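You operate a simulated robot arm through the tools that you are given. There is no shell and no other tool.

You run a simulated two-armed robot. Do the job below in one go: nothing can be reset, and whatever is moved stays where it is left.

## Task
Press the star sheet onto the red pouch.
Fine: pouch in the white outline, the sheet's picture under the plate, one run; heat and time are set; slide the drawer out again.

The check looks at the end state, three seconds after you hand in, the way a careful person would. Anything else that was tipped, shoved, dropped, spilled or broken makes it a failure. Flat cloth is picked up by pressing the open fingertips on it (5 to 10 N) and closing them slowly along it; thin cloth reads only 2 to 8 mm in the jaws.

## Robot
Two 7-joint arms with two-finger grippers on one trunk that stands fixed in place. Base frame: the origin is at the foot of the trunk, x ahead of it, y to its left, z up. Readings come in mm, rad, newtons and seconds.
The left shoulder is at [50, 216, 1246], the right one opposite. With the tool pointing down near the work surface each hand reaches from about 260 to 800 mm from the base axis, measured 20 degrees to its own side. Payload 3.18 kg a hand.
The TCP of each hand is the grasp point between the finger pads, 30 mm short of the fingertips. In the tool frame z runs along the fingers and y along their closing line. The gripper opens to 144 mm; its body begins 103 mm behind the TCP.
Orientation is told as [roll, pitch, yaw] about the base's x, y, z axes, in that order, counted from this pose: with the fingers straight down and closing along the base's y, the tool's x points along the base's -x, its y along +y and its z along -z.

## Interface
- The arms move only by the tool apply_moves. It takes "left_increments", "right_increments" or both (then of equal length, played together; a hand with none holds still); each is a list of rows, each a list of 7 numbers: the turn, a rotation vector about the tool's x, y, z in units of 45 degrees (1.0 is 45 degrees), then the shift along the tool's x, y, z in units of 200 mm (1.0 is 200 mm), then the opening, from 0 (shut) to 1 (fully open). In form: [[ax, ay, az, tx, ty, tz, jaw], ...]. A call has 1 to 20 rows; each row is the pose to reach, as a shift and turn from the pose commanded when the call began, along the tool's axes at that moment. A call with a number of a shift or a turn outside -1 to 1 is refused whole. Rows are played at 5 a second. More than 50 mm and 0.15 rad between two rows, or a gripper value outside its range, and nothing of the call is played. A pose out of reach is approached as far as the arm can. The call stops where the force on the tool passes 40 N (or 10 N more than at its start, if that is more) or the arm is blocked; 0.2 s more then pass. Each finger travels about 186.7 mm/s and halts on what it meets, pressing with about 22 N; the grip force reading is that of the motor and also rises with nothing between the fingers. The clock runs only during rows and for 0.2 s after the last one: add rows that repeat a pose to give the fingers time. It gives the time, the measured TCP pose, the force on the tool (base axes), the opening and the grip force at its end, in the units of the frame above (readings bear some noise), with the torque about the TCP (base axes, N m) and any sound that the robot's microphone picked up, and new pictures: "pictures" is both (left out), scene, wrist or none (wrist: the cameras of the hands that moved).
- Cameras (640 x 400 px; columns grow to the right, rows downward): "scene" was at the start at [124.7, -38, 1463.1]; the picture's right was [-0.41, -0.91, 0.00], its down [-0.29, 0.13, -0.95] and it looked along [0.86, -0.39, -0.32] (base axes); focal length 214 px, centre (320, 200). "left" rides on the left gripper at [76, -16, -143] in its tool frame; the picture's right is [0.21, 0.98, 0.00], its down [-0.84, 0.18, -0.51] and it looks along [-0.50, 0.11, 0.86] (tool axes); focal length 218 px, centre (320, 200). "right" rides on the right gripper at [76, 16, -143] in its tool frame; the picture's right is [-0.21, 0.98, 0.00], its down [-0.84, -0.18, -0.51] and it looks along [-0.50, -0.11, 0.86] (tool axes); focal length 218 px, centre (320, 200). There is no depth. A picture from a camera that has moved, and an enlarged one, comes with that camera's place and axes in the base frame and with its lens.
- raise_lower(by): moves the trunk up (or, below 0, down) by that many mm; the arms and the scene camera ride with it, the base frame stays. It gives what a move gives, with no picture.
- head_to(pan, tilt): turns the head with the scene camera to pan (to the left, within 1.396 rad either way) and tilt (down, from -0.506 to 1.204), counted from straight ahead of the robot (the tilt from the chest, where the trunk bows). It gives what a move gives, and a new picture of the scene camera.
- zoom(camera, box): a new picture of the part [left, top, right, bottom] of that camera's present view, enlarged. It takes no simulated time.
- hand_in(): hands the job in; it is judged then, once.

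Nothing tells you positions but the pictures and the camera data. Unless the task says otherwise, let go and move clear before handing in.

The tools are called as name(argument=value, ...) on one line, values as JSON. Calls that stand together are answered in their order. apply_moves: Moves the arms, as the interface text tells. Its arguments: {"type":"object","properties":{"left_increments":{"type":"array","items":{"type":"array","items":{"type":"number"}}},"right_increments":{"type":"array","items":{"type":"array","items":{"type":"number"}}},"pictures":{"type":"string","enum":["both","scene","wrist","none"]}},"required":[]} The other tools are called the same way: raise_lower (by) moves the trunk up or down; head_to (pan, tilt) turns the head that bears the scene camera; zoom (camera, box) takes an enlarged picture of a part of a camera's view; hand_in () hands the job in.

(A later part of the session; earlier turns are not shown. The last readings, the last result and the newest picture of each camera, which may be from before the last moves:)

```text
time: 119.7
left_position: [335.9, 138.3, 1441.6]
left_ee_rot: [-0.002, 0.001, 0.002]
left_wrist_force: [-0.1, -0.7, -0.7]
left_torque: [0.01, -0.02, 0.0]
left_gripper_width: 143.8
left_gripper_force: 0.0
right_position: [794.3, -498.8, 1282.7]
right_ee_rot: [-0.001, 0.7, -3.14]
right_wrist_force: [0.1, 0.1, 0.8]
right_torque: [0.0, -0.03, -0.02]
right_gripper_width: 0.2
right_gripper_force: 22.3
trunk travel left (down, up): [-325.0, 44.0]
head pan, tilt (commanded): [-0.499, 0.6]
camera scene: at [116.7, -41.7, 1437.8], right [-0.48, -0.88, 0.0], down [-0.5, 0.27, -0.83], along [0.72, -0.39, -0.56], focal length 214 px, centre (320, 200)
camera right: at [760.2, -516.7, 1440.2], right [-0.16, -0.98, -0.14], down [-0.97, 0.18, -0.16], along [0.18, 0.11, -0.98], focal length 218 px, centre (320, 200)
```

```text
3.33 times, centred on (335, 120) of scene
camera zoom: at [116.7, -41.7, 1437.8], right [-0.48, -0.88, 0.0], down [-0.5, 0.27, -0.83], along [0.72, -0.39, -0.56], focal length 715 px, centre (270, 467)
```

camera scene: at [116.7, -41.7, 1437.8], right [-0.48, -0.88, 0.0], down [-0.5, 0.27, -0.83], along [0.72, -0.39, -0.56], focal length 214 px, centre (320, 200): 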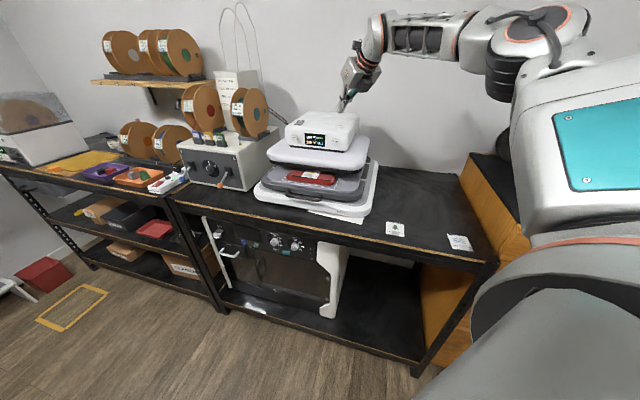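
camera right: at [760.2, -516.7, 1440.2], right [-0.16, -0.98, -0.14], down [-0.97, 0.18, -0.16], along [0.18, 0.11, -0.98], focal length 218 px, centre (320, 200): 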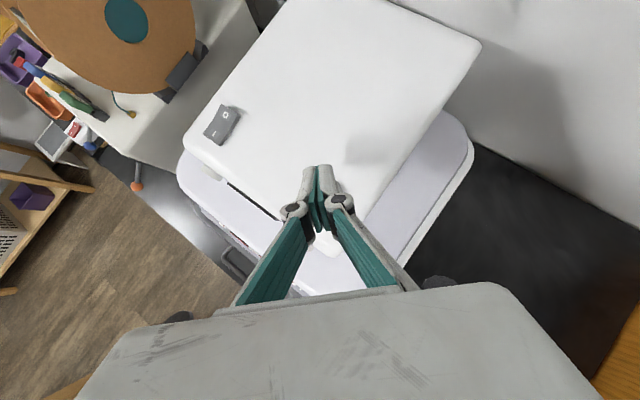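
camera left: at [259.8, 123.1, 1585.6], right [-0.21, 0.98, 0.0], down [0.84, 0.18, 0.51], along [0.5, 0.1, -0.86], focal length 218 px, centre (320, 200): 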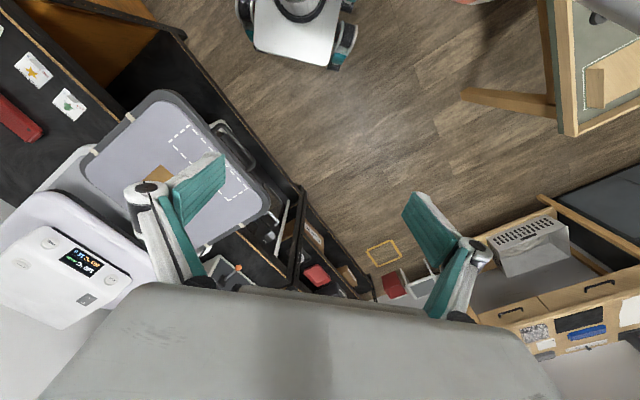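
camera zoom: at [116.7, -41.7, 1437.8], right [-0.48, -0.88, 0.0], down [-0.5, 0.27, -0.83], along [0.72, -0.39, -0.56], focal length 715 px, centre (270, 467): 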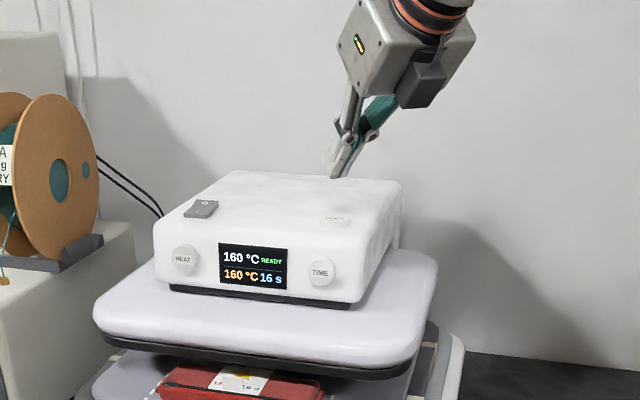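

The closed fingertips are right over START, within about 3 mm. I'll lower to just above it and then press in small steps.

apply_moves(right_increments=[[0, 0, 0, -0.027, 0.015, 0.032, 0], [0, 0, 0, -0.054, 0.015, 0.064, 0], [0, 0, 0, -0.081, 0.015, 0.096, 0], [0, 0, 0, -0.1063, 0.015, 0.1262, 0], [0, 0, 0, -0.1063, 0.015, 0.1262, 0]], pictures="scene")

zoom(camera="scene", box=[300, 95, 380, 155])

zoom(camera="right", box=[260, 130, 400, 250])

```text
time: 120.9
left_position: [336.5, 136.6, 1441.1]
left_ee_rot: [0.0, 0.0, 0.001]
left_wrist_force: [0.6, -0.5, 0.2]
left_torque: [0.01, -0.02, 0.01]
left_gripper_width: 144.0
left_gripper_force: 0.1
right_position: [796.6, -502.0, 1248.7]
right_ee_rot: [-0.003, 0.7, -3.14]
right_wrist_force: [0.7, 0.4, -0.3]
right_torque: [0.03, -0.01, -0.03]
right_gripper_width: 0.1
right_gripper_force: 21.7
trunk travel left (down, up): [-325.0, 44.0]
head pan, tilt (commanded): [-0.499, 0.6]
camera scene: at [117.3, -41.8, 1437.7], right [-0.48, -0.88, 0.0], down [-0.5, 0.27, -0.83], along [0.72, -0.39, -0.56], focal length 214 px, centre (320, 200)
```

scene: 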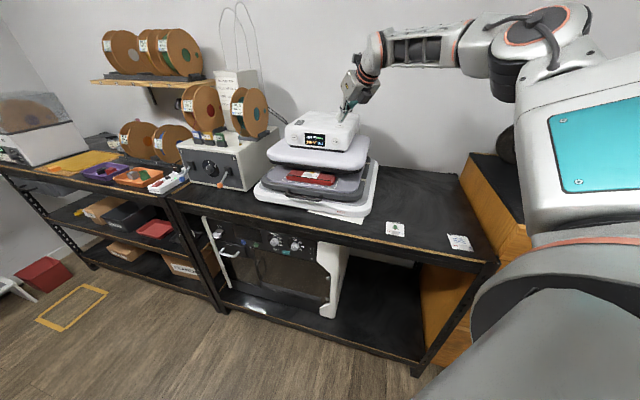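

```text
6.67 times, centred on (340, 125) of scene
camera zoom: at [117.3, -41.8, 1437.7], right [-0.48, -0.88, 0.0], down [-0.5, 0.27, -0.83], along [0.72, -0.39, -0.56], focal length 1430 px, centre (187, 700)
```

zoom: 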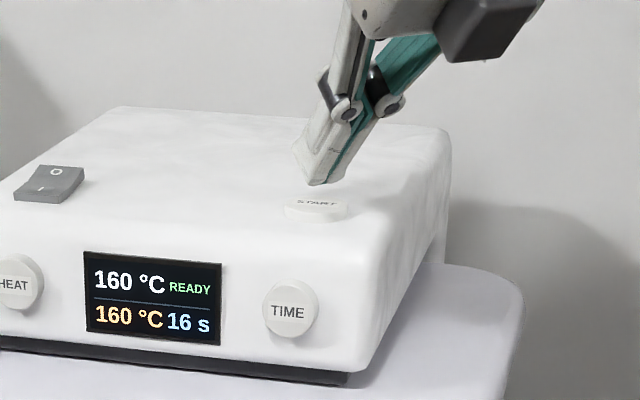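

```text
3.33 times, centred on (330, 190) of right
camera zoom: at [760.6, -519.9, 1407.1], right [-0.16, -0.98, -0.14], down [-0.97, 0.18, -0.15], along [0.18, 0.11, -0.98], focal length 728 px, centre (287, 233)
```

zoom: 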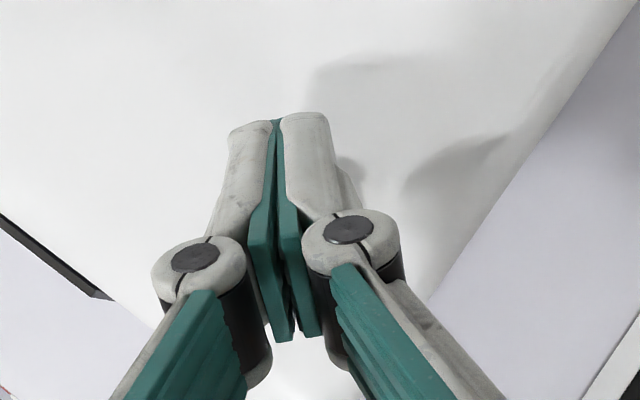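

The tip looks about 10 mm too far back compared with the button, so I'll shift it towards the front by about 11 mm before pressing.

apply_moves(right_increments=[[0, 0, 0, -0.019, -0.011, -0.016, 0], [0, 0, 0, -0.038, -0.0225, -0.032, 0], [0, 0, 0, -0.038, -0.0225, -0.032, 0]], pictures="scene")

zoom(camera="scene", box=[310, 105, 370, 150])

zoom(camera="left", box=[0, 140, 160, 300])

```text
time: 121.7
left_position: [337.1, 138.1, 1441.7]
left_ee_rot: [-0.002, -0.001, 0.002]
left_wrist_force: [-0.3, -0.2, -0.5]
left_torque: [0.02, 0.02, 0.04]
left_gripper_width: 144.0
left_gripper_force: 0.1
right_position: [784.9, -497.2, 1248.7]
right_ee_rot: [-0.001, 0.701, -3.141]
right_wrist_force: [0.6, 1.1, 0.0]
right_torque: [-0.02, -0.02, -0.01]
right_gripper_width: 0.1
right_gripper_force: 22.3
trunk travel left (down, up): [-325.0, 44.0]
head pan, tilt (commanded): [-0.499, 0.6]
camera scene: at [117.4, -41.8, 1437.6], right [-0.48, -0.88, 0.0], down [-0.5, 0.27, -0.83], along [0.72, -0.39, -0.56], focal length 214 px, centre (320, 200)
```

scene: 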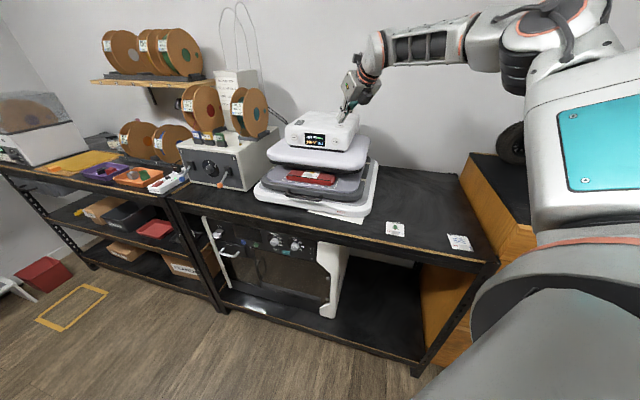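

```text
8.89 times, centred on (340, 128) of scene
camera zoom: at [117.4, -41.8, 1437.6], right [-0.48, -0.88, 0.0], down [-0.5, 0.27, -0.83], along [0.72, -0.39, -0.56], focal length 1906 px, centre (142, 844)
```

zoom: 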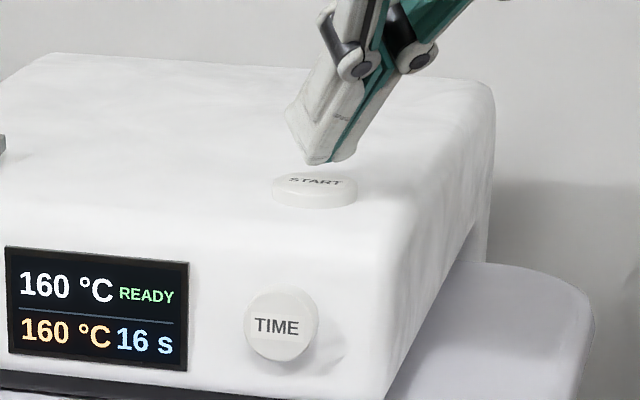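

```text
2.50 times, centred on (80, 220) of left
camera zoom: at [259.8, 121.8, 1585.7], right [-0.21, 0.98, 0.0], down [0.84, 0.18, 0.51], along [0.5, 0.11, -0.86], focal length 546 px, centre (920, 150)
```

zoom: 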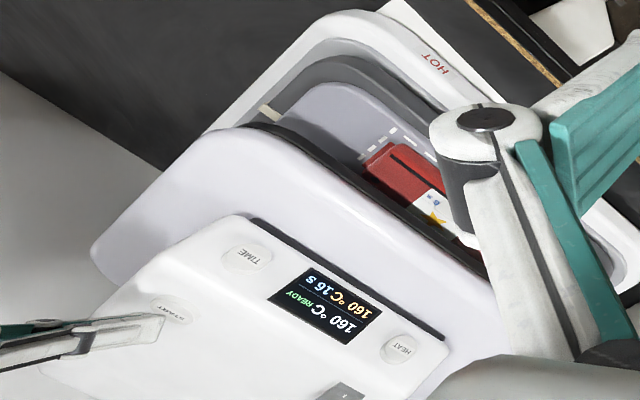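

Both the scene and left cameras agree that the tip is directly over START. I'll press down in small steps, watching force, sound and the display.

apply_moves(right_increments=[[0, 0, 0, -0.0097, 0, 0.0115, 0], [0, 0, 0, -0.0193, 0, 0.0229, 0], [0, 0, 0, -0.0193, 0, 0.0229, 0]], pictures="none")

apply_moves(right_increments=[[0, 0, 0, -0.0064, 0, 0.0076, 0], [0, 0, 0, -0.0064, 0, 0.0076, 0]], pictures="none")

zoom(camera="scene", box=[300, 105, 370, 150])

```text
time: 122.5
left_position: [336.3, 137.5, 1440.8]
left_ee_rot: [-0.002, -0.001, 0.002]
left_wrist_force: [-0.5, 0.3, 0.2]
left_torque: [0.01, -0.01, 0.0]
left_gripper_width: 144.0
left_gripper_force: 0.2
right_position: [785.0, -494.6, 1244.2]
right_ee_rot: [-0.002, 0.7, -3.142]
right_wrist_force: [-0.2, -0.6, 0.4]
right_torque: [-0.01, 0.02, 0.02]
right_gripper_width: 0.0
right_gripper_force: 21.6
trunk travel left (down, up): [-325.0, 44.0]
head pan, tilt (commanded): [-0.499, 0.6]
```

```text
time: 123.1
left_position: [337.0, 137.5, 1441.6]
left_ee_rot: [-0.003, 0.0, 0.003]
left_wrist_force: [-0.2, -0.4, 0.6]
left_torque: [-0.01, 0.01, -0.05]
left_gripper_width: 144.2
left_gripper_force: 0.0
right_position: [784.5, -497.7, 1241.3]
right_ee_rot: [-0.003, 0.7, -3.14]
right_wrist_force: [0.0, -0.3, 0.3]
right_torque: [0.01, 0.01, 0.02]
right_gripper_width: 0.0
right_gripper_force: 21.8
trunk travel left (down, up): [-325.0, 44.0]
head pan, tilt (commanded): [-0.499, 0.6]
```

```text
8.89 times, centred on (335, 128) of scene
camera zoom: at [117.2, -41.8, 1437.7], right [-0.48, -0.88, 0.0], down [-0.5, 0.27, -0.83], along [0.72, -0.39, -0.56], focal length 1906 px, centre (187, 844)
```

zoom: 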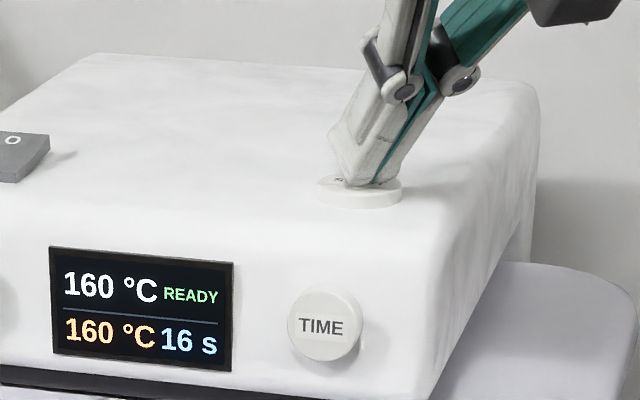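

The tip is right at the button surface with no force yet. I'll press on in 1.5 mm steps.

apply_moves(right_increments=[[0, 0, 0, -0.0048, 0, 0.0057, 0], [0, 0, 0, -0.0048, 0, 0.0057, 0]], pictures="none")

zoom(camera="scene", box=[300, 105, 370, 150])

```text
time: 123.7
left_position: [336.3, 137.5, 1441.1]
left_ee_rot: [-0.001, 0.0, 0.001]
left_wrist_force: [0.5, 0.8, 0.1]
left_torque: [-0.02, 0.04, 0.02]
left_gripper_width: 144.0
left_gripper_force: 0.0
right_position: [784.2, -497.1, 1239.6]
right_ee_rot: [0.0, 0.699, -3.142]
right_wrist_force: [-0.3, 0.3, 0.3]
right_torque: [-0.02, 0.01, 0.02]
right_gripper_width: 0.0
right_gripper_force: 21.8
trunk travel left (down, up): [-325.0, 44.0]
head pan, tilt (commanded): [-0.499, 0.6]
```

```text
8.89 times, centred on (335, 128) of scene
camera zoom: at [117.3, -41.8, 1437.7], right [-0.48, -0.88, 0.0], down [-0.5, 0.27, -0.83], along [0.72, -0.39, -0.56], focal length 1906 px, centre (187, 844)
```

zoom: 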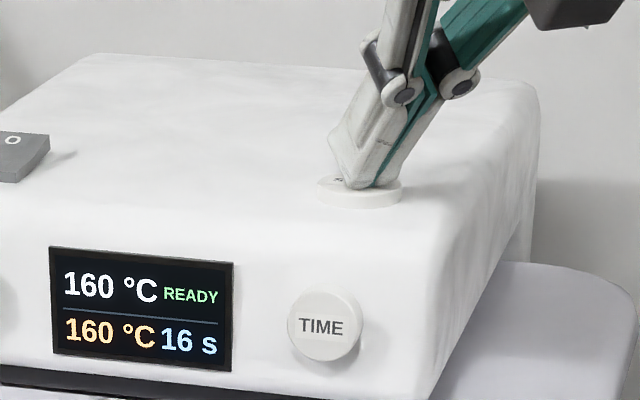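

apply_moves(right_increments=[[0, 0, 0, -0.0048, 0, 0.0057, 0], [0, 0, 0, -0.0048, 0, 0.0057, 0]], pictures="none")

zoom(camera="scene", box=[300, 105, 370, 150])

```text
time: 124.3
left_position: [336.5, 137.6, 1441.9]
left_ee_rot: [-0.002, 0.002, 0.0]
left_wrist_force: [1.2, 0.0, 0.1]
left_torque: [0.02, 0.02, -0.04]
left_gripper_width: 143.7
left_gripper_force: 0.0
right_position: [784.0, -496.5, 1237.9]
right_ee_rot: [-0.003, 0.702, -3.14]
right_wrist_force: [0.6, 0.6, 0.4]
right_torque: [-0.04, -0.03, -0.02]
right_gripper_width: 5.8
right_gripper_force: 30.2
trunk travel left (down, up): [-325.0, 44.0]
head pan, tilt (commanded): [-0.499, 0.6]
```

```text
8.89 times, centred on (335, 128) of scene
camera zoom: at [117.2, -41.8, 1437.7], right [-0.48, -0.88, 0.0], down [-0.5, 0.27, -0.83], along [0.72, -0.39, -0.56], focal length 1906 px, centre (187, 844)
```

zoom: 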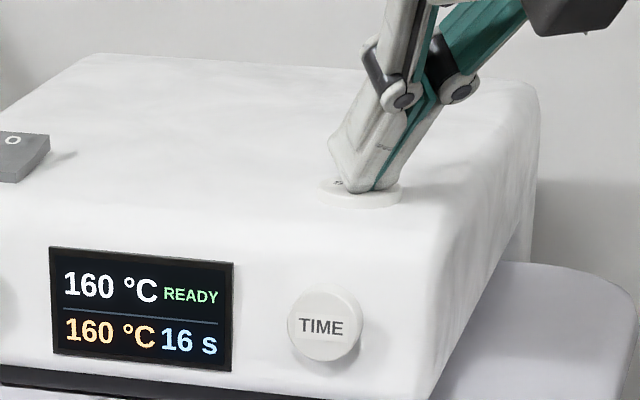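

apply_moves(right_increments=[[0, 0, 0, -0.0048, 0, 0.0057, 0], [0, 0, 0, -0.0048, 0, 0.0057, 0]], pictures="none")

zoom(camera="scene", box=[300, 105, 370, 150])

zoom(camera="right", box=[260, 130, 400, 250])

zoom(camera="left", box=[0, 180, 120, 280])

```text
time: 124.9
left_position: [335.8, 137.1, 1441.6]
left_ee_rot: [0.0, 0.002, 0.001]
left_wrist_force: [-0.8, 0.0, 0.8]
left_torque: [0.01, 0.01, 0.01]
left_gripper_width: 144.0
left_gripper_force: 0.0
right_position: [784.4, -496.5, 1236.6]
right_ee_rot: [-0.001, 0.701, -3.141]
right_wrist_force: [0.8, 0.1, 2.5]
right_torque: [-0.03, -0.02, 0.01]
right_gripper_width: 6.2
right_gripper_force: 30.9
trunk travel left (down, up): [-325.0, 44.0]
head pan, tilt (commanded): [-0.499, 0.6]
heard: click
```

```text
8.89 times, centred on (335, 128) of scene
camera zoom: at [117.1, -41.7, 1437.7], right [-0.48, -0.88, 0.0], down [-0.5, 0.27, -0.83], along [0.72, -0.39, -0.56], focal length 1906 px, centre (187, 844)
```

zoom: 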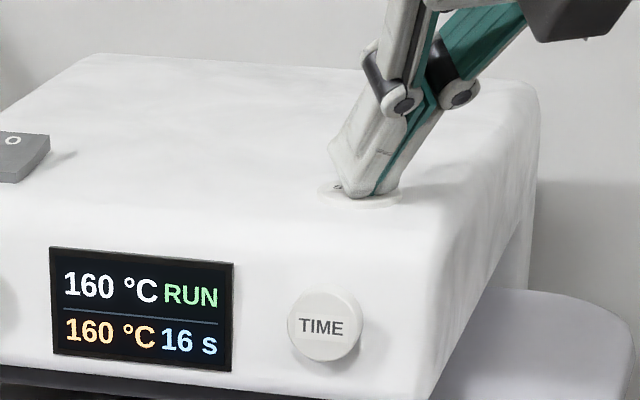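

```text
3.33 times, centred on (330, 190) of right
camera zoom: at [749.9, -514.3, 1394.3], right [-0.16, -0.98, -0.14], down [-0.97, 0.18, -0.16], along [0.18, 0.11, -0.98], focal length 728 px, centre (287, 233)
```

zoom: 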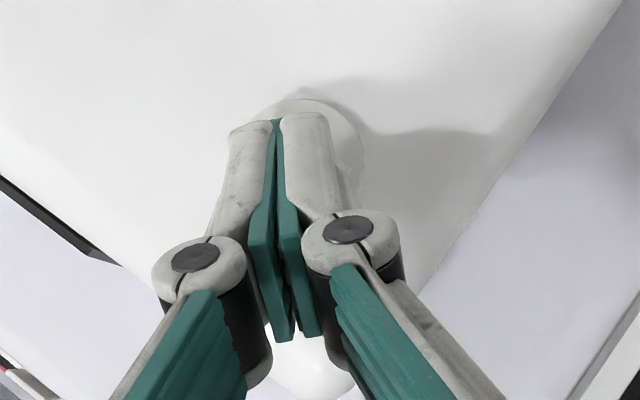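

```text
4.00 times, centred on (60, 230) of left
camera zoom: at [259.5, 121.9, 1585.8], right [-0.21, 0.98, 0.0], down [0.84, 0.18, 0.51], along [0.5, 0.11, -0.86], focal length 873 px, centre (1360, 80)
```

zoom: 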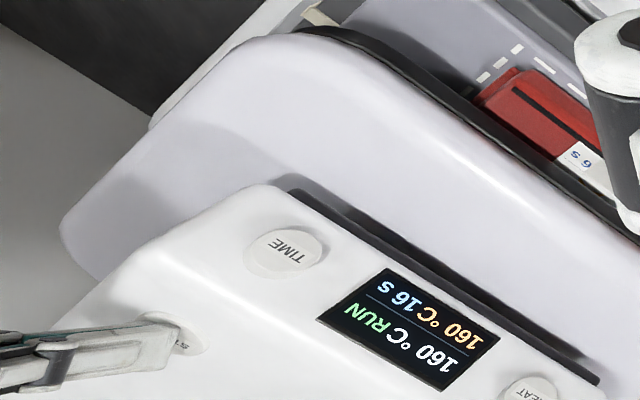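

I heard the click and the display shows RUN. I'll lift off the button straight away and then wait for the cycle to finish.

apply_moves(right_increments=[[0, 0, 0, 0.032, 0, -0.038, 0], [0, 0, 0, 0.097, 0, -0.115, 0], [0, 0, 0, 0.161, 0, -0.191, 0], [0, 0, 0, 0.225, 0, -0.268, 0], [0, 0, 0, 0.225, 0, -0.268, 0]])

zoom(camera="scene", box=[250, 90, 400, 220])

```text
time: 126.1
left_position: [337.2, 137.5, 1441.3]
left_ee_rot: [0.0, 0.001, 0.002]
left_wrist_force: [-0.4, -0.6, -0.5]
left_torque: [0.02, -0.01, 0.03]
left_gripper_width: 144.2
left_gripper_force: 0.0
right_position: [785.7, -496.5, 1305.0]
right_ee_rot: [-0.003, 0.699, -3.141]
right_wrist_force: [0.5, -0.6, 0.4]
right_torque: [-0.02, -0.03, 0.0]
right_gripper_width: 0.0
right_gripper_force: 30.8
trunk travel left (down, up): [-325.0, 44.0]
head pan, tilt (commanded): [-0.499, 0.6]
camera scene: at [117.6, -42.0, 1437.6], right [-0.48, -0.88, 0.0], down [-0.5, 0.27, -0.82], along [0.72, -0.39, -0.57], focal length 214 px, centre (320, 200)
camera right: at [750.4, -514.8, 1463.1], right [-0.16, -0.98, -0.14], down [-0.97, 0.18, -0.15], along [0.18, 0.11, -0.98], focal length 218 px, centre (320, 200)
```

scene: 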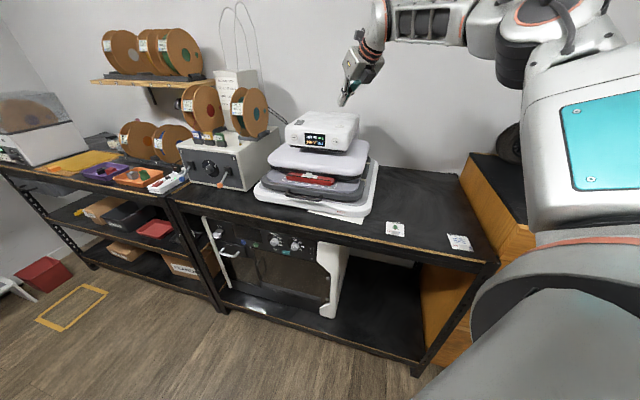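
right: 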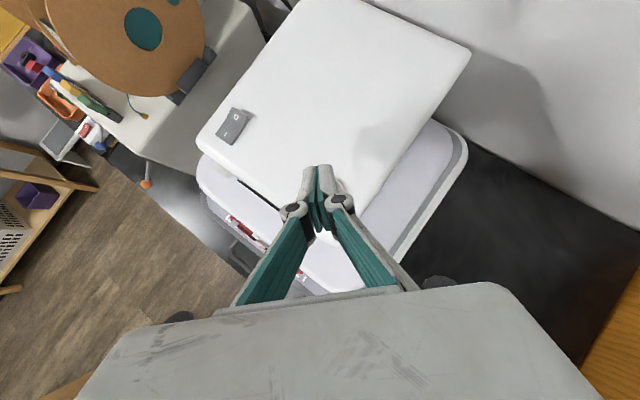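

```text
3.08 times, centred on (325, 155) of scene
camera zoom: at [117.6, -42.0, 1437.6], right [-0.48, -0.88, 0.0], down [-0.5, 0.27, -0.82], along [0.72, -0.39, -0.57], focal length 660 px, centre (305, 338)
```

zoom: 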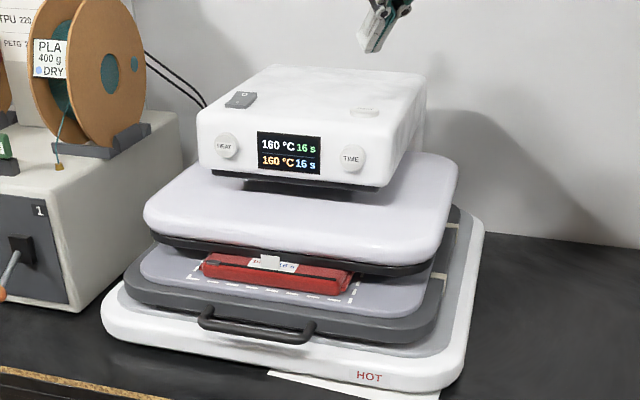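

The plate has come down on the pouch and the 16 s countdown is running, with the tab clear in front. Meanwhile I'll bring the hand back to in front of the press.

apply_moves(right_increments=[[0, -0.05, 0, -0.04, -0.1, -0.025, 0], [0, -0.1, 0, -0.08, -0.2, -0.05, 0], [0, -0.15, 0, -0.12, -0.3, -0.08, 0], [0, -0.2, 0, -0.16, -0.4, -0.11, 0], [0, -0.25, 0, -0.2, -0.5, -0.14, 0], [0, -0.3, 0, -0.25, -0.6, -0.165, 0], [0, -0.35, 0, -0.3, -0.7, -0.19, 0], [0, -0.4, 0, -0.34, -0.8, -0.22, 0], [0, -0.4456, 0, -0.3745, -0.8825, -0.2435, 0], [0, -0.4456, 0, -0.3745, -0.8825, -0.2435, 0]], pictures="none")

zoom(camera="scene", box=[250, 90, 400, 220])

```text
time: 128.3
left_position: [335.0, 138.2, 1441.3]
left_ee_rot: [-0.003, -0.001, 0.001]
left_wrist_force: [0.1, -0.9, -0.1]
left_torque: [-0.02, -0.01, -0.03]
left_gripper_width: 144.0
left_gripper_force: 0.0
right_position: [694.8, -322.1, 1295.3]
right_ee_rot: [-0.001, 0.35, -3.142]
right_wrist_force: [-0.3, 0.7, 0.6]
right_torque: [-0.01, 0.02, 0.03]
right_gripper_width: 0.0
right_gripper_force: 30.4
trunk travel left (down, up): [-325.0, 44.0]
head pan, tilt (commanded): [-0.499, 0.6]
```

```text
3.08 times, centred on (325, 155) of scene
camera zoom: at [116.7, -41.8, 1437.7], right [-0.48, -0.88, 0.0], down [-0.5, 0.27, -0.83], along [0.72, -0.39, -0.56], focal length 660 px, centre (305, 338)
```

zoom: 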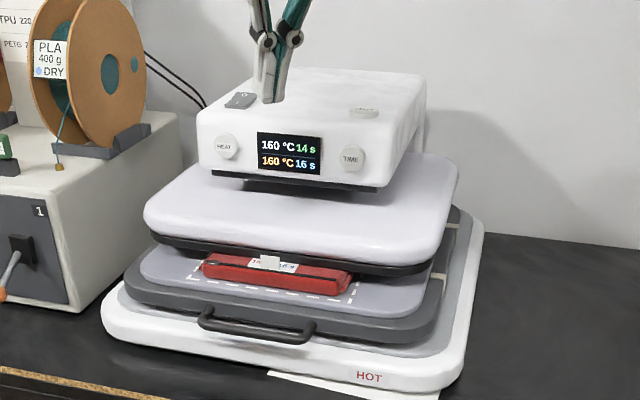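

14 s remain on the display. I'll turn the hand back to line up with the handle while waiting.

apply_moves(right_increments=[[0.057, 0, -0.156, -0.02, -0.01, 0.06, 0.05], [0.114, 0, -0.313, -0.04, -0.03, 0.12, 0.1], [0.171, 0, -0.469, -0.06, -0.05, 0.18, 0.155], [0.228, 0, -0.625, -0.09, -0.065, 0.26, 0.155], [0.285, 0, -0.782, -0.12, -0.076, 0.35, 0.155], [0.342, 0, -0.938, -0.1515, -0.076, 0.45, 0.155], [0.342, 0, -0.938, -0.1515, -0.076, 0.45, 0.155], [0.342, 0, -0.938, -0.1515, -0.076, 0.45, 0.155], [0.342, 0, -0.938, -0.1515, -0.076, 0.45, 0.155], [0.342, 0, -0.938, -0.1515, -0.076, 0.45, 0.155]])

zoom(camera="scene", box=[250, 90, 400, 220])

zoom(camera="right", box=[240, 40, 440, 240])

```text
time: 130.5
left_position: [336.7, 138.4, 1441.7]
left_ee_rot: [-0.001, 0.0, 0.001]
left_wrist_force: [-0.5, 0.4, 0.1]
left_torque: [-0.02, 0.03, -0.02]
left_gripper_width: 144.0
left_gripper_force: 0.1
right_position: [698.6, -304.1, 1200.9]
right_ee_rot: [0.0, 0.352, -2.357]
right_wrist_force: [-0.8, 0.3, -0.6]
right_torque: [-0.01, -0.02, 0.0]
right_gripper_width: 22.3
right_gripper_force: 0.1
trunk travel left (down, up): [-325.0, 44.0]
head pan, tilt (commanded): [-0.499, 0.6]
camera scene: at [117.3, -41.8, 1437.7], right [-0.48, -0.88, 0.0], down [-0.5, 0.27, -0.83], along [0.72, -0.39, -0.56], focal length 214 px, centre (320, 200)
camera right: at [725.3, -302.2, 1360.2], right [0.55, -0.83, -0.07], down [-0.81, -0.56, 0.19], along [-0.2, -0.04, -0.98], focal length 218 px, centre (320, 200)
```

scene: 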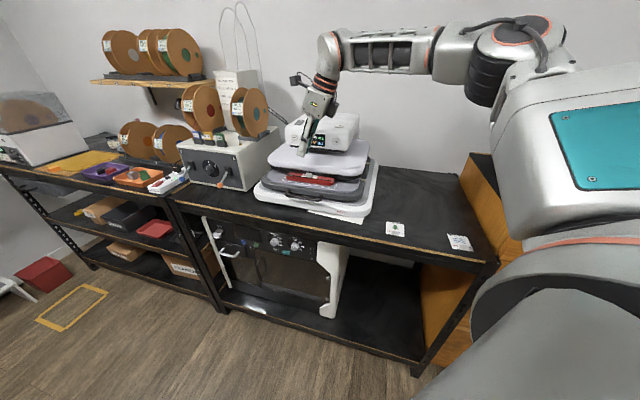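
right: 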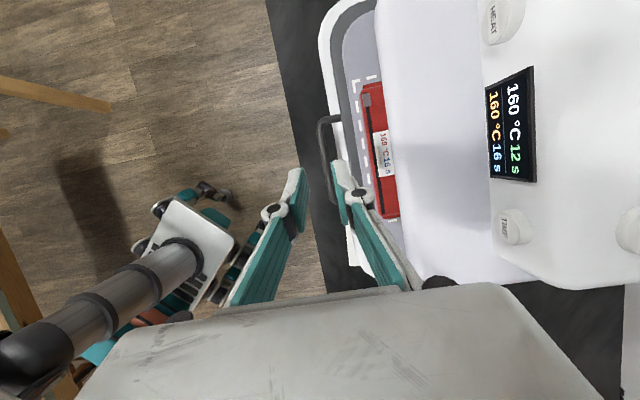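

```text
3.08 times, centred on (325, 155) of scene
camera zoom: at [117.3, -41.8, 1437.7], right [-0.48, -0.88, 0.0], down [-0.5, 0.27, -0.83], along [0.72, -0.39, -0.56], focal length 660 px, centre (305, 338)
```

zoom: 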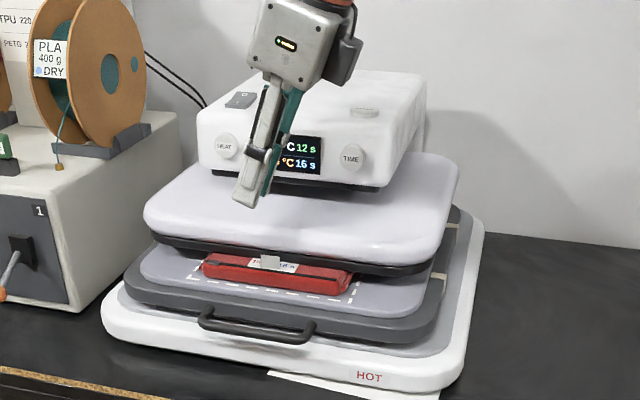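

```text
2.00 times, centred on (340, 140) of right
camera zoom: at [725.3, -302.2, 1360.2], right [0.55, -0.83, -0.07], down [-0.81, -0.56, 0.19], along [-0.2, -0.04, -0.98], focal length 436 px, centre (280, 320)
```

zoom: 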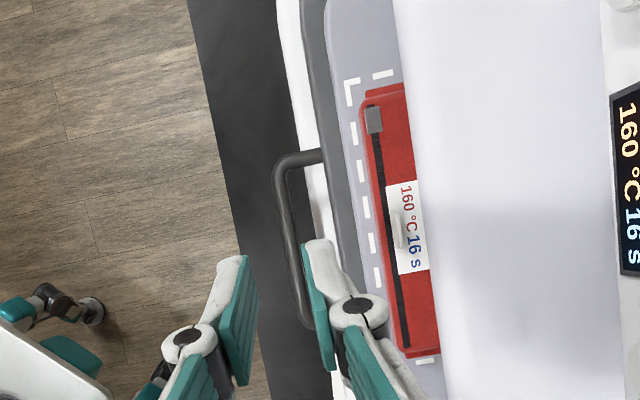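

12 s remain. I'll hold still here and wait out the cycle.

apply_moves(right_increments=[[0, 0, 0, 0, 0, 0, 0.155], [0, 0, 0, 0, 0, 0, 0.155], [0, 0, 0, 0, 0, 0, 0.155], [0, 0, 0, 0, 0, 0, 0.155], [0, 0, 0, 0, 0, 0, 0.155], [0, 0, 0, 0, 0, 0, 0.155], [0, 0, 0, 0, 0, 0, 0.155], [0, 0, 0, 0, 0, 0, 0.155], [0, 0, 0, 0, 0, 0, 0.155], [0, 0, 0, 0, 0, 0, 0.155], [0, 0, 0, 0, 0, 0, 0.155], [0, 0, 0, 0, 0, 0, 0.155], [0, 0, 0, 0, 0, 0, 0.155], [0, 0, 0, 0, 0, 0, 0.155], [0, 0, 0, 0, 0, 0, 0.155], [0, 0, 0, 0, 0, 0, 0.155], [0, 0, 0, 0, 0, 0, 0.155], [0, 0, 0, 0, 0, 0, 0.155], [0, 0, 0, 0, 0, 0, 0.155], [0, 0, 0, 0, 0, 0, 0.155]], pictures="none")

apply_moves(right_increments=[[0, 0, 0, 0, 0, 0, 0.155], [0, 0, 0, 0, 0, 0, 0.155], [0, 0, 0, 0, 0, 0, 0.155], [0, 0, 0, 0, 0, 0, 0.155], [0, 0, 0, 0, 0, 0, 0.155], [0, 0, 0, 0, 0, 0, 0.155], [0, 0, 0, 0, 0, 0, 0.155], [0, 0, 0, 0, 0, 0, 0.155], [0, 0, 0, 0, 0, 0, 0.155], [0, 0, 0, 0, 0, 0, 0.155], [0, 0, 0, 0, 0, 0, 0.155], [0, 0, 0, 0, 0, 0, 0.155], [0, 0, 0, 0, 0, 0, 0.155], [0, 0, 0, 0, 0, 0, 0.155], [0, 0, 0, 0, 0, 0, 0.155], [0, 0, 0, 0, 0, 0, 0.155], [0, 0, 0, 0, 0, 0, 0.155], [0, 0, 0, 0, 0, 0, 0.155], [0, 0, 0, 0, 0, 0, 0.155], [0, 0, 0, 0, 0, 0, 0.155]], pictures="wrist")

apply_moves(right_increments=[[0, 0, 0, 0, 0, 0, 0.155], [0, 0, 0, 0, 0, 0, 0.155], [0, 0, 0, 0, 0, 0, 0.155], [0, 0, 0, 0, 0, 0, 0.155], [0, 0, 0, 0, 0, 0, 0.155], [0, 0, 0, 0, 0, 0, 0.155], [0, 0, 0, 0, 0, 0, 0.155], [0, 0, 0, 0, 0, 0, 0.155], [0, 0, 0, 0, 0, 0, 0.155], [0, 0, 0, 0, 0, 0, 0.155], [0, 0, 0, 0, 0, 0, 0.155], [0, 0, 0, 0, 0, 0, 0.155], [0, 0, 0, 0, 0, 0, 0.155], [0, 0, 0, 0, 0, 0, 0.155], [0, 0, 0, 0, 0, 0, 0.155], [0, 0, 0, 0, 0, 0, 0.155], [0, 0, 0, 0, 0, 0, 0.155], [0, 0, 0, 0, 0, 0, 0.155], [0, 0, 0, 0, 0, 0, 0.155], [0, 0, 0, 0, 0, 0, 0.155]], pictures="both")

```text
time: 134.7
left_position: [335.0, 137.9, 1441.1]
left_ee_rot: [-0.003, 0.001, 0.001]
left_wrist_force: [-1.2, -0.2, 1.0]
left_torque: [-0.02, 0.0, -0.02]
left_gripper_width: 144.1
left_gripper_force: 0.1
right_position: [698.2, -305.5, 1199.6]
right_ee_rot: [0.0, 0.351, -2.357]
right_wrist_force: [-1.1, -0.3, -0.3]
right_torque: [-0.01, 0.01, 0.01]
right_gripper_width: 22.3
right_gripper_force: 0.0
trunk travel left (down, up): [-325.0, 44.0]
head pan, tilt (commanded): [-0.499, 0.6]
```

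```text
time: 138.9
left_position: [335.9, 136.6, 1440.4]
left_ee_rot: [-0.002, 0.0, 0.001]
left_wrist_force: [1.1, 0.7, -0.2]
left_torque: [-0.01, -0.02, 0.02]
left_gripper_width: 143.8
left_gripper_force: 0.1
right_position: [699.5, -304.7, 1200.3]
right_ee_rot: [0.001, 0.351, -2.357]
right_wrist_force: [0.5, 0.6, -0.5]
right_torque: [0.01, 0.02, -0.01]
right_gripper_width: 22.5
right_gripper_force: 0.1
trunk travel left (down, up): [-325.0, 44.0]
head pan, tilt (commanded): [-0.499, 0.6]
camera right: at [725.3, -302.2, 1360.2], right [0.55, -0.83, -0.07], down [-0.81, -0.56, 0.19], along [-0.2, -0.04, -0.98], focal length 218 px, centre (320, 200)
```

right: 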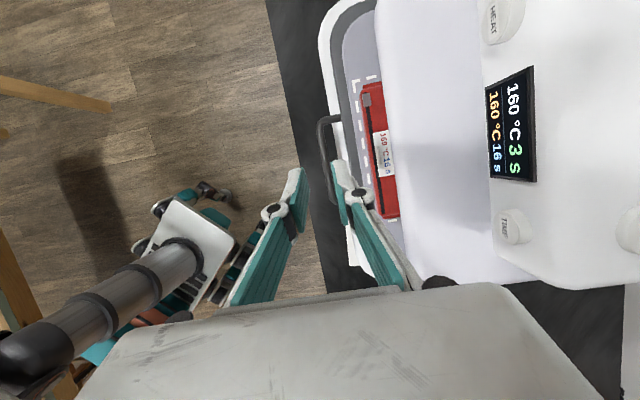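

```text
time: 143.1
left_position: [336.3, 137.4, 1441.5]
left_ee_rot: [-0.002, 0.0, 0.002]
left_wrist_force: [0.1, 0.6, -0.2]
left_torque: [0.03, 0.0, -0.02]
left_gripper_width: 144.0
left_gripper_force: 0.0
right_position: [698.3, -306.6, 1200.8]
right_ee_rot: [0.0, 0.351, -2.356]
right_wrist_force: [0.2, 0.2, 0.0]
right_torque: [0.0, -0.04, -0.02]
right_gripper_width: 22.4
right_gripper_force: 0.1
trunk travel left (down, up): [-325.0, 44.0]
head pan, tilt (commanded): [-0.499, 0.6]
camera scene: at [117.3, -41.8, 1437.7], right [-0.48, -0.88, 0.0], down [-0.5, 0.27, -0.83], along [0.72, -0.39, -0.56], focal length 214 px, centre (320, 200)
camera right: at [725.3, -302.2, 1360.2], right [0.55, -0.83, -0.07], down [-0.81, -0.56, 0.19], along [-0.2, -0.04, -0.98], focal length 218 px, centre (320, 200)
```

scene: 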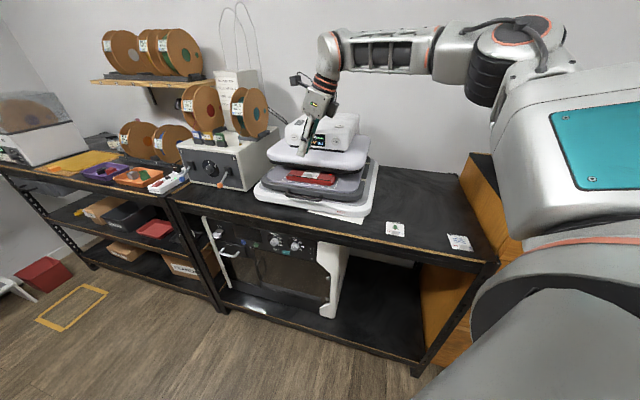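
right: 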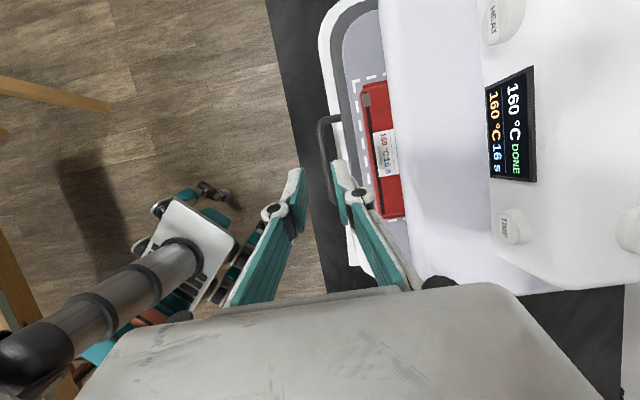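

The display says DONE and the plate has lifted. I'll lower to the handle bar again to pull the drawer out.

apply_moves(right_increments=[[0, 0, 0, -0.04, 0, 0.11, 0.155], [0, 0, 0, -0.08, 0, 0.22, 0.155], [0, 0, 0, -0.12, 0, 0.33, 0.155], [0, 0, 0, -0.16, 0, 0.44, 0.155], [0, 0, 0, -0.2, 0, 0.55, 0.155], [0, 0, 0, -0.2407, 0, 0.6573, 0.155], [0, 0, 0, -0.2407, 0, 0.6573, 0.155]])

zoom(camera="right", box=[240, 90, 420, 230])

zoom(camera="scene", box=[260, 110, 390, 220])

```text
time: 144.7
left_position: [336.5, 137.7, 1441.7]
left_ee_rot: [-0.002, 0.0, 0.001]
left_wrist_force: [-0.3, 0.3, -0.9]
left_torque: [-0.03, 0.01, -0.01]
left_gripper_width: 143.9
left_gripper_force: 0.0
right_position: [699.1, -306.6, 1061.1]
right_ee_rot: [-0.001, 0.352, -2.356]
right_wrist_force: [-1.1, -1.1, -0.8]
right_torque: [-0.04, -0.03, 0.0]
right_gripper_width: 22.2
right_gripper_force: 0.0
trunk travel left (down, up): [-325.0, 44.0]
head pan, tilt (commanded): [-0.499, 0.6]
camera scene: at [116.9, -41.6, 1437.7], right [-0.48, -0.88, 0.0], down [-0.5, 0.27, -0.83], along [0.72, -0.39, -0.56], focal length 214 px, centre (320, 200)
camera right: at [725.2, -302.4, 1220.1], right [0.55, -0.83, -0.07], down [-0.81, -0.56, 0.19], along [-0.2, -0.04, -0.98], focal length 218 px, centre (320, 200)
```

scene: 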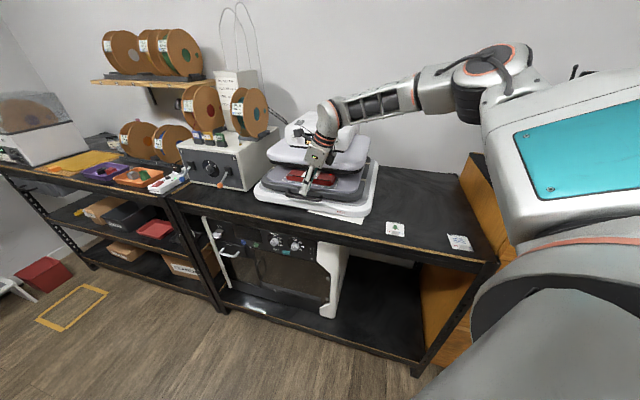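
right: 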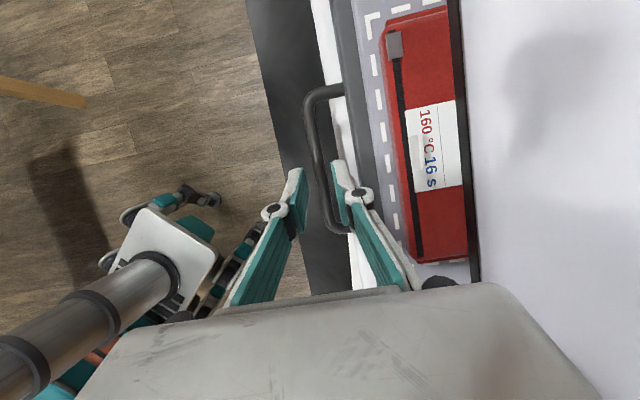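

```text
2.86 times, centred on (330, 160) of right
camera zoom: at [725.2, -302.4, 1220.1], right [0.55, -0.83, -0.07], down [-0.81, -0.56, 0.19], along [-0.2, -0.04, -0.98], focal length 624 px, centre (291, 314)
```

zoom: 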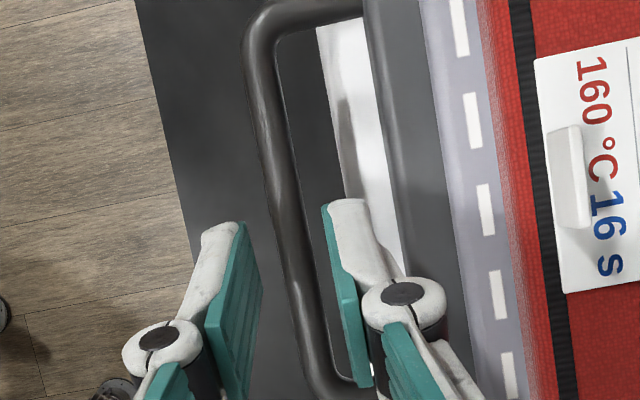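

```text
3.64 times, centred on (325, 165) of scene
camera zoom: at [116.9, -41.6, 1437.7], right [-0.48, -0.88, 0.0], down [-0.5, 0.27, -0.83], along [0.72, -0.39, -0.56], focal length 780 px, centre (302, 327)
```

zoom: 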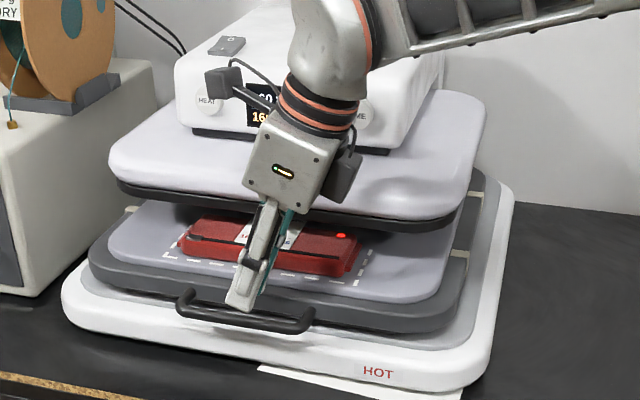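

The bar is about 3 mm nearer the front than the hand centre. I also notice a bright red dot on the pouch, so I'll look at it closely first.

zoom(camera="scene", box=[290, 165, 350, 205])

zoom(camera="right", box=[360, 0, 480, 280])

```text
10.00 times, centred on (320, 185) of scene
camera zoom: at [116.9, -41.6, 1437.7], right [-0.48, -0.88, 0.0], down [-0.5, 0.27, -0.83], along [0.72, -0.39, -0.56], focal length 2145 px, centre (320, 350)
```

zoom: 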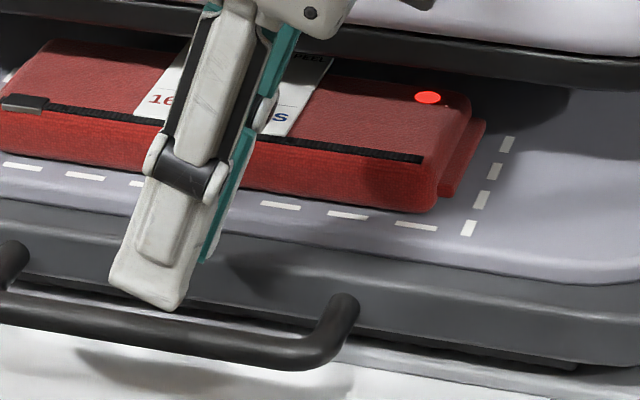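

```text
1.43 times, centred on (420, 140) of right
camera zoom: at [725.2, -302.4, 1220.1], right [0.55, -0.83, -0.07], down [-0.81, -0.56, 0.19], along [-0.2, -0.04, -0.98], focal length 312 px, centre (177, 286)
```

zoom: 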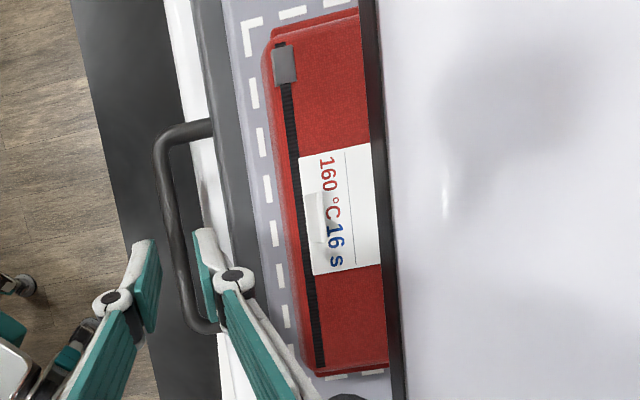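

The pouch's dark dot now glows red, which looks like a heat indicator on the freshly pressed pouch. I'll tilt the hand to 32° again for reach, shift 3 mm, lower and grip the bar.

apply_moves(right_increments=[[0, 0.09, 0, 0, -0.005, 0, 0.155], [0, 0.18, 0, 0, -0.01, 0, 0.155], [0, 0.267, 0, 0, -0.015, 0, 0.155], [0, 0.267, 0, 0, -0.015, 0, 0.155]], pictures="none")

zoom(camera="right", box=[260, 80, 420, 220])

```text
time: 145.7
left_position: [336.1, 138.9, 1441.5]
left_ee_rot: [0.0, -0.001, 0.003]
left_wrist_force: [0.1, 0.4, 0.0]
left_torque: [-0.02, 0.02, -0.02]
left_gripper_width: 144.0
left_gripper_force: 0.0
right_position: [695.0, -304.0, 1059.8]
right_ee_rot: [0.0, 0.563, -2.357]
right_wrist_force: [0.5, 0.5, 0.2]
right_torque: [-0.01, 0.0, 0.01]
right_gripper_width: 22.1
right_gripper_force: 0.2
trunk travel left (down, up): [-325.0, 44.0]
head pan, tilt (commanded): [-0.499, 0.6]
```

```text
2.86 times, centred on (340, 150) of right
camera zoom: at [698.8, -323.9, 1221.4], right [0.57, -0.82, -0.11], down [-0.82, -0.57, -0.02], along [-0.05, 0.1, -0.99], focal length 624 px, centre (263, 343)
```

zoom: 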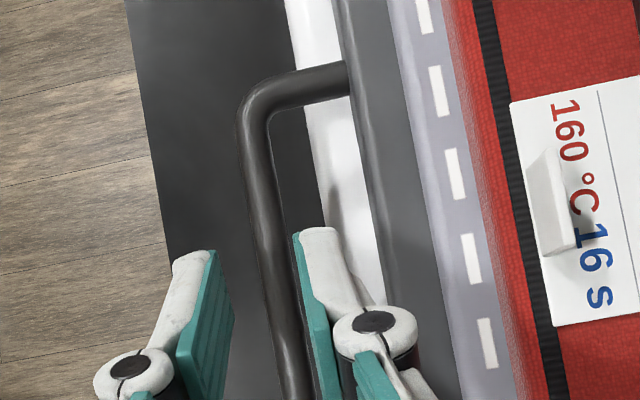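

The alignment matches my first successful grip. I'll lower and close on the bar.

apply_moves(right_increments=[[0, 0, 0, -0.034, 0.002, 0.054, 0.155], [0, 0, 0, -0.068, 0.002, 0.108, 0.155], [0, 0, 0, -0.1019, 0.002, 0.1621, 0.155], [0, 0, 0, -0.1019, 0.002, 0.1621, 0.155], [0, 0, 0, -0.1019, 0.002, 0.1621, 0.12], [0, 0, 0, -0.1019, 0.002, 0.1621, 0.09], [0, 0, 0, -0.1019, 0.002, 0.1621, 0.06], [0, 0, 0, -0.1019, 0.002, 0.1621, 0.03], [0, 0, 0, -0.1019, 0.002, 0.1621, 0.0], [0, 0, 0, -0.1019, 0.002, 0.1621, 0.0]])

zoom(camera="right", box=[260, 80, 420, 220])

```text
time: 147.9
left_position: [337.0, 137.5, 1440.7]
left_ee_rot: [0.0, 0.001, 0.002]
left_wrist_force: [-0.2, -0.3, 0.7]
left_torque: [-0.01, -0.01, 0.0]
left_gripper_width: 144.1
left_gripper_force: 0.0
right_position: [695.6, -304.6, 1022.9]
right_ee_rot: [-0.001, 0.559, -2.356]
right_wrist_force: [4.7, -4.7, -1.0]
right_torque: [-0.12, -0.09, 0.18]
right_gripper_width: 11.7
right_gripper_force: 41.3
trunk travel left (down, up): [-325.0, 44.0]
head pan, tilt (commanded): [-0.499, 0.6]
camera scene: at [117.9, -42.4, 1437.6], right [-0.48, -0.88, 0.0], down [-0.5, 0.27, -0.82], along [0.72, -0.39, -0.57], focal length 214 px, centre (320, 200)
camera right: at [699.5, -325.8, 1182.7], right [0.57, -0.82, -0.11], down [-0.82, -0.57, -0.02], along [-0.05, 0.1, -0.99], focal length 218 px, centre (320, 200)
```

scene: 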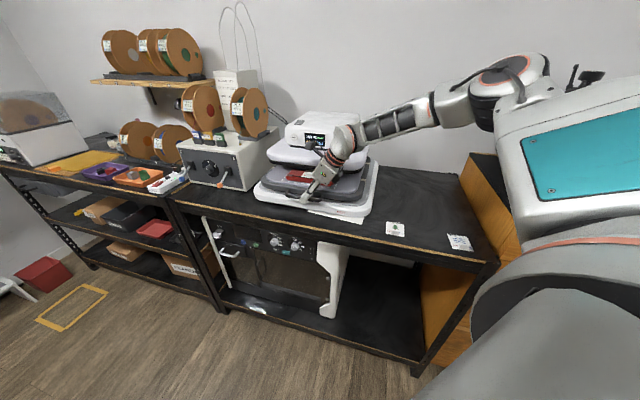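
right: 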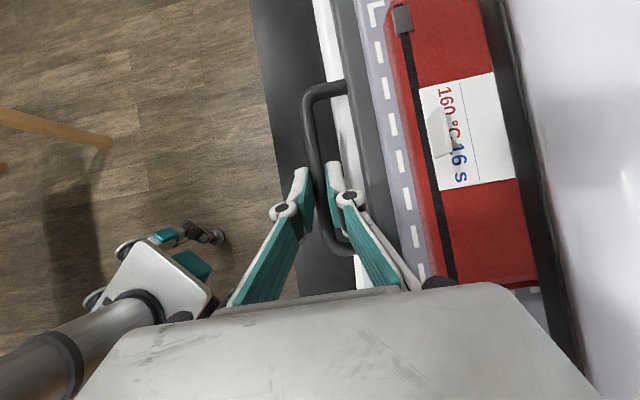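

```text
2.86 times, centred on (340, 150) of right
camera zoom: at [699.5, -325.8, 1182.7], right [0.57, -0.82, -0.11], down [-0.82, -0.57, -0.02], along [-0.05, 0.1, -0.99], focal length 624 px, centre (263, 343)
```

zoom: 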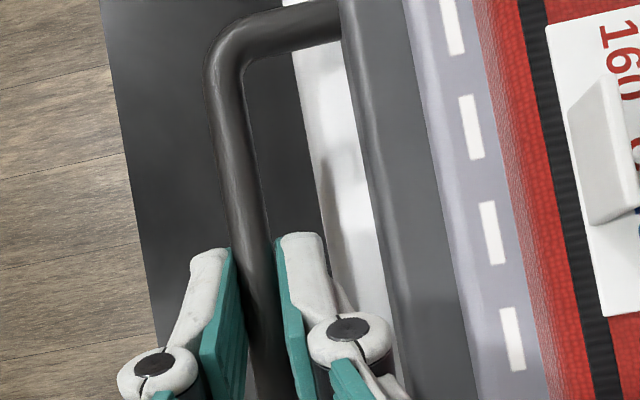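

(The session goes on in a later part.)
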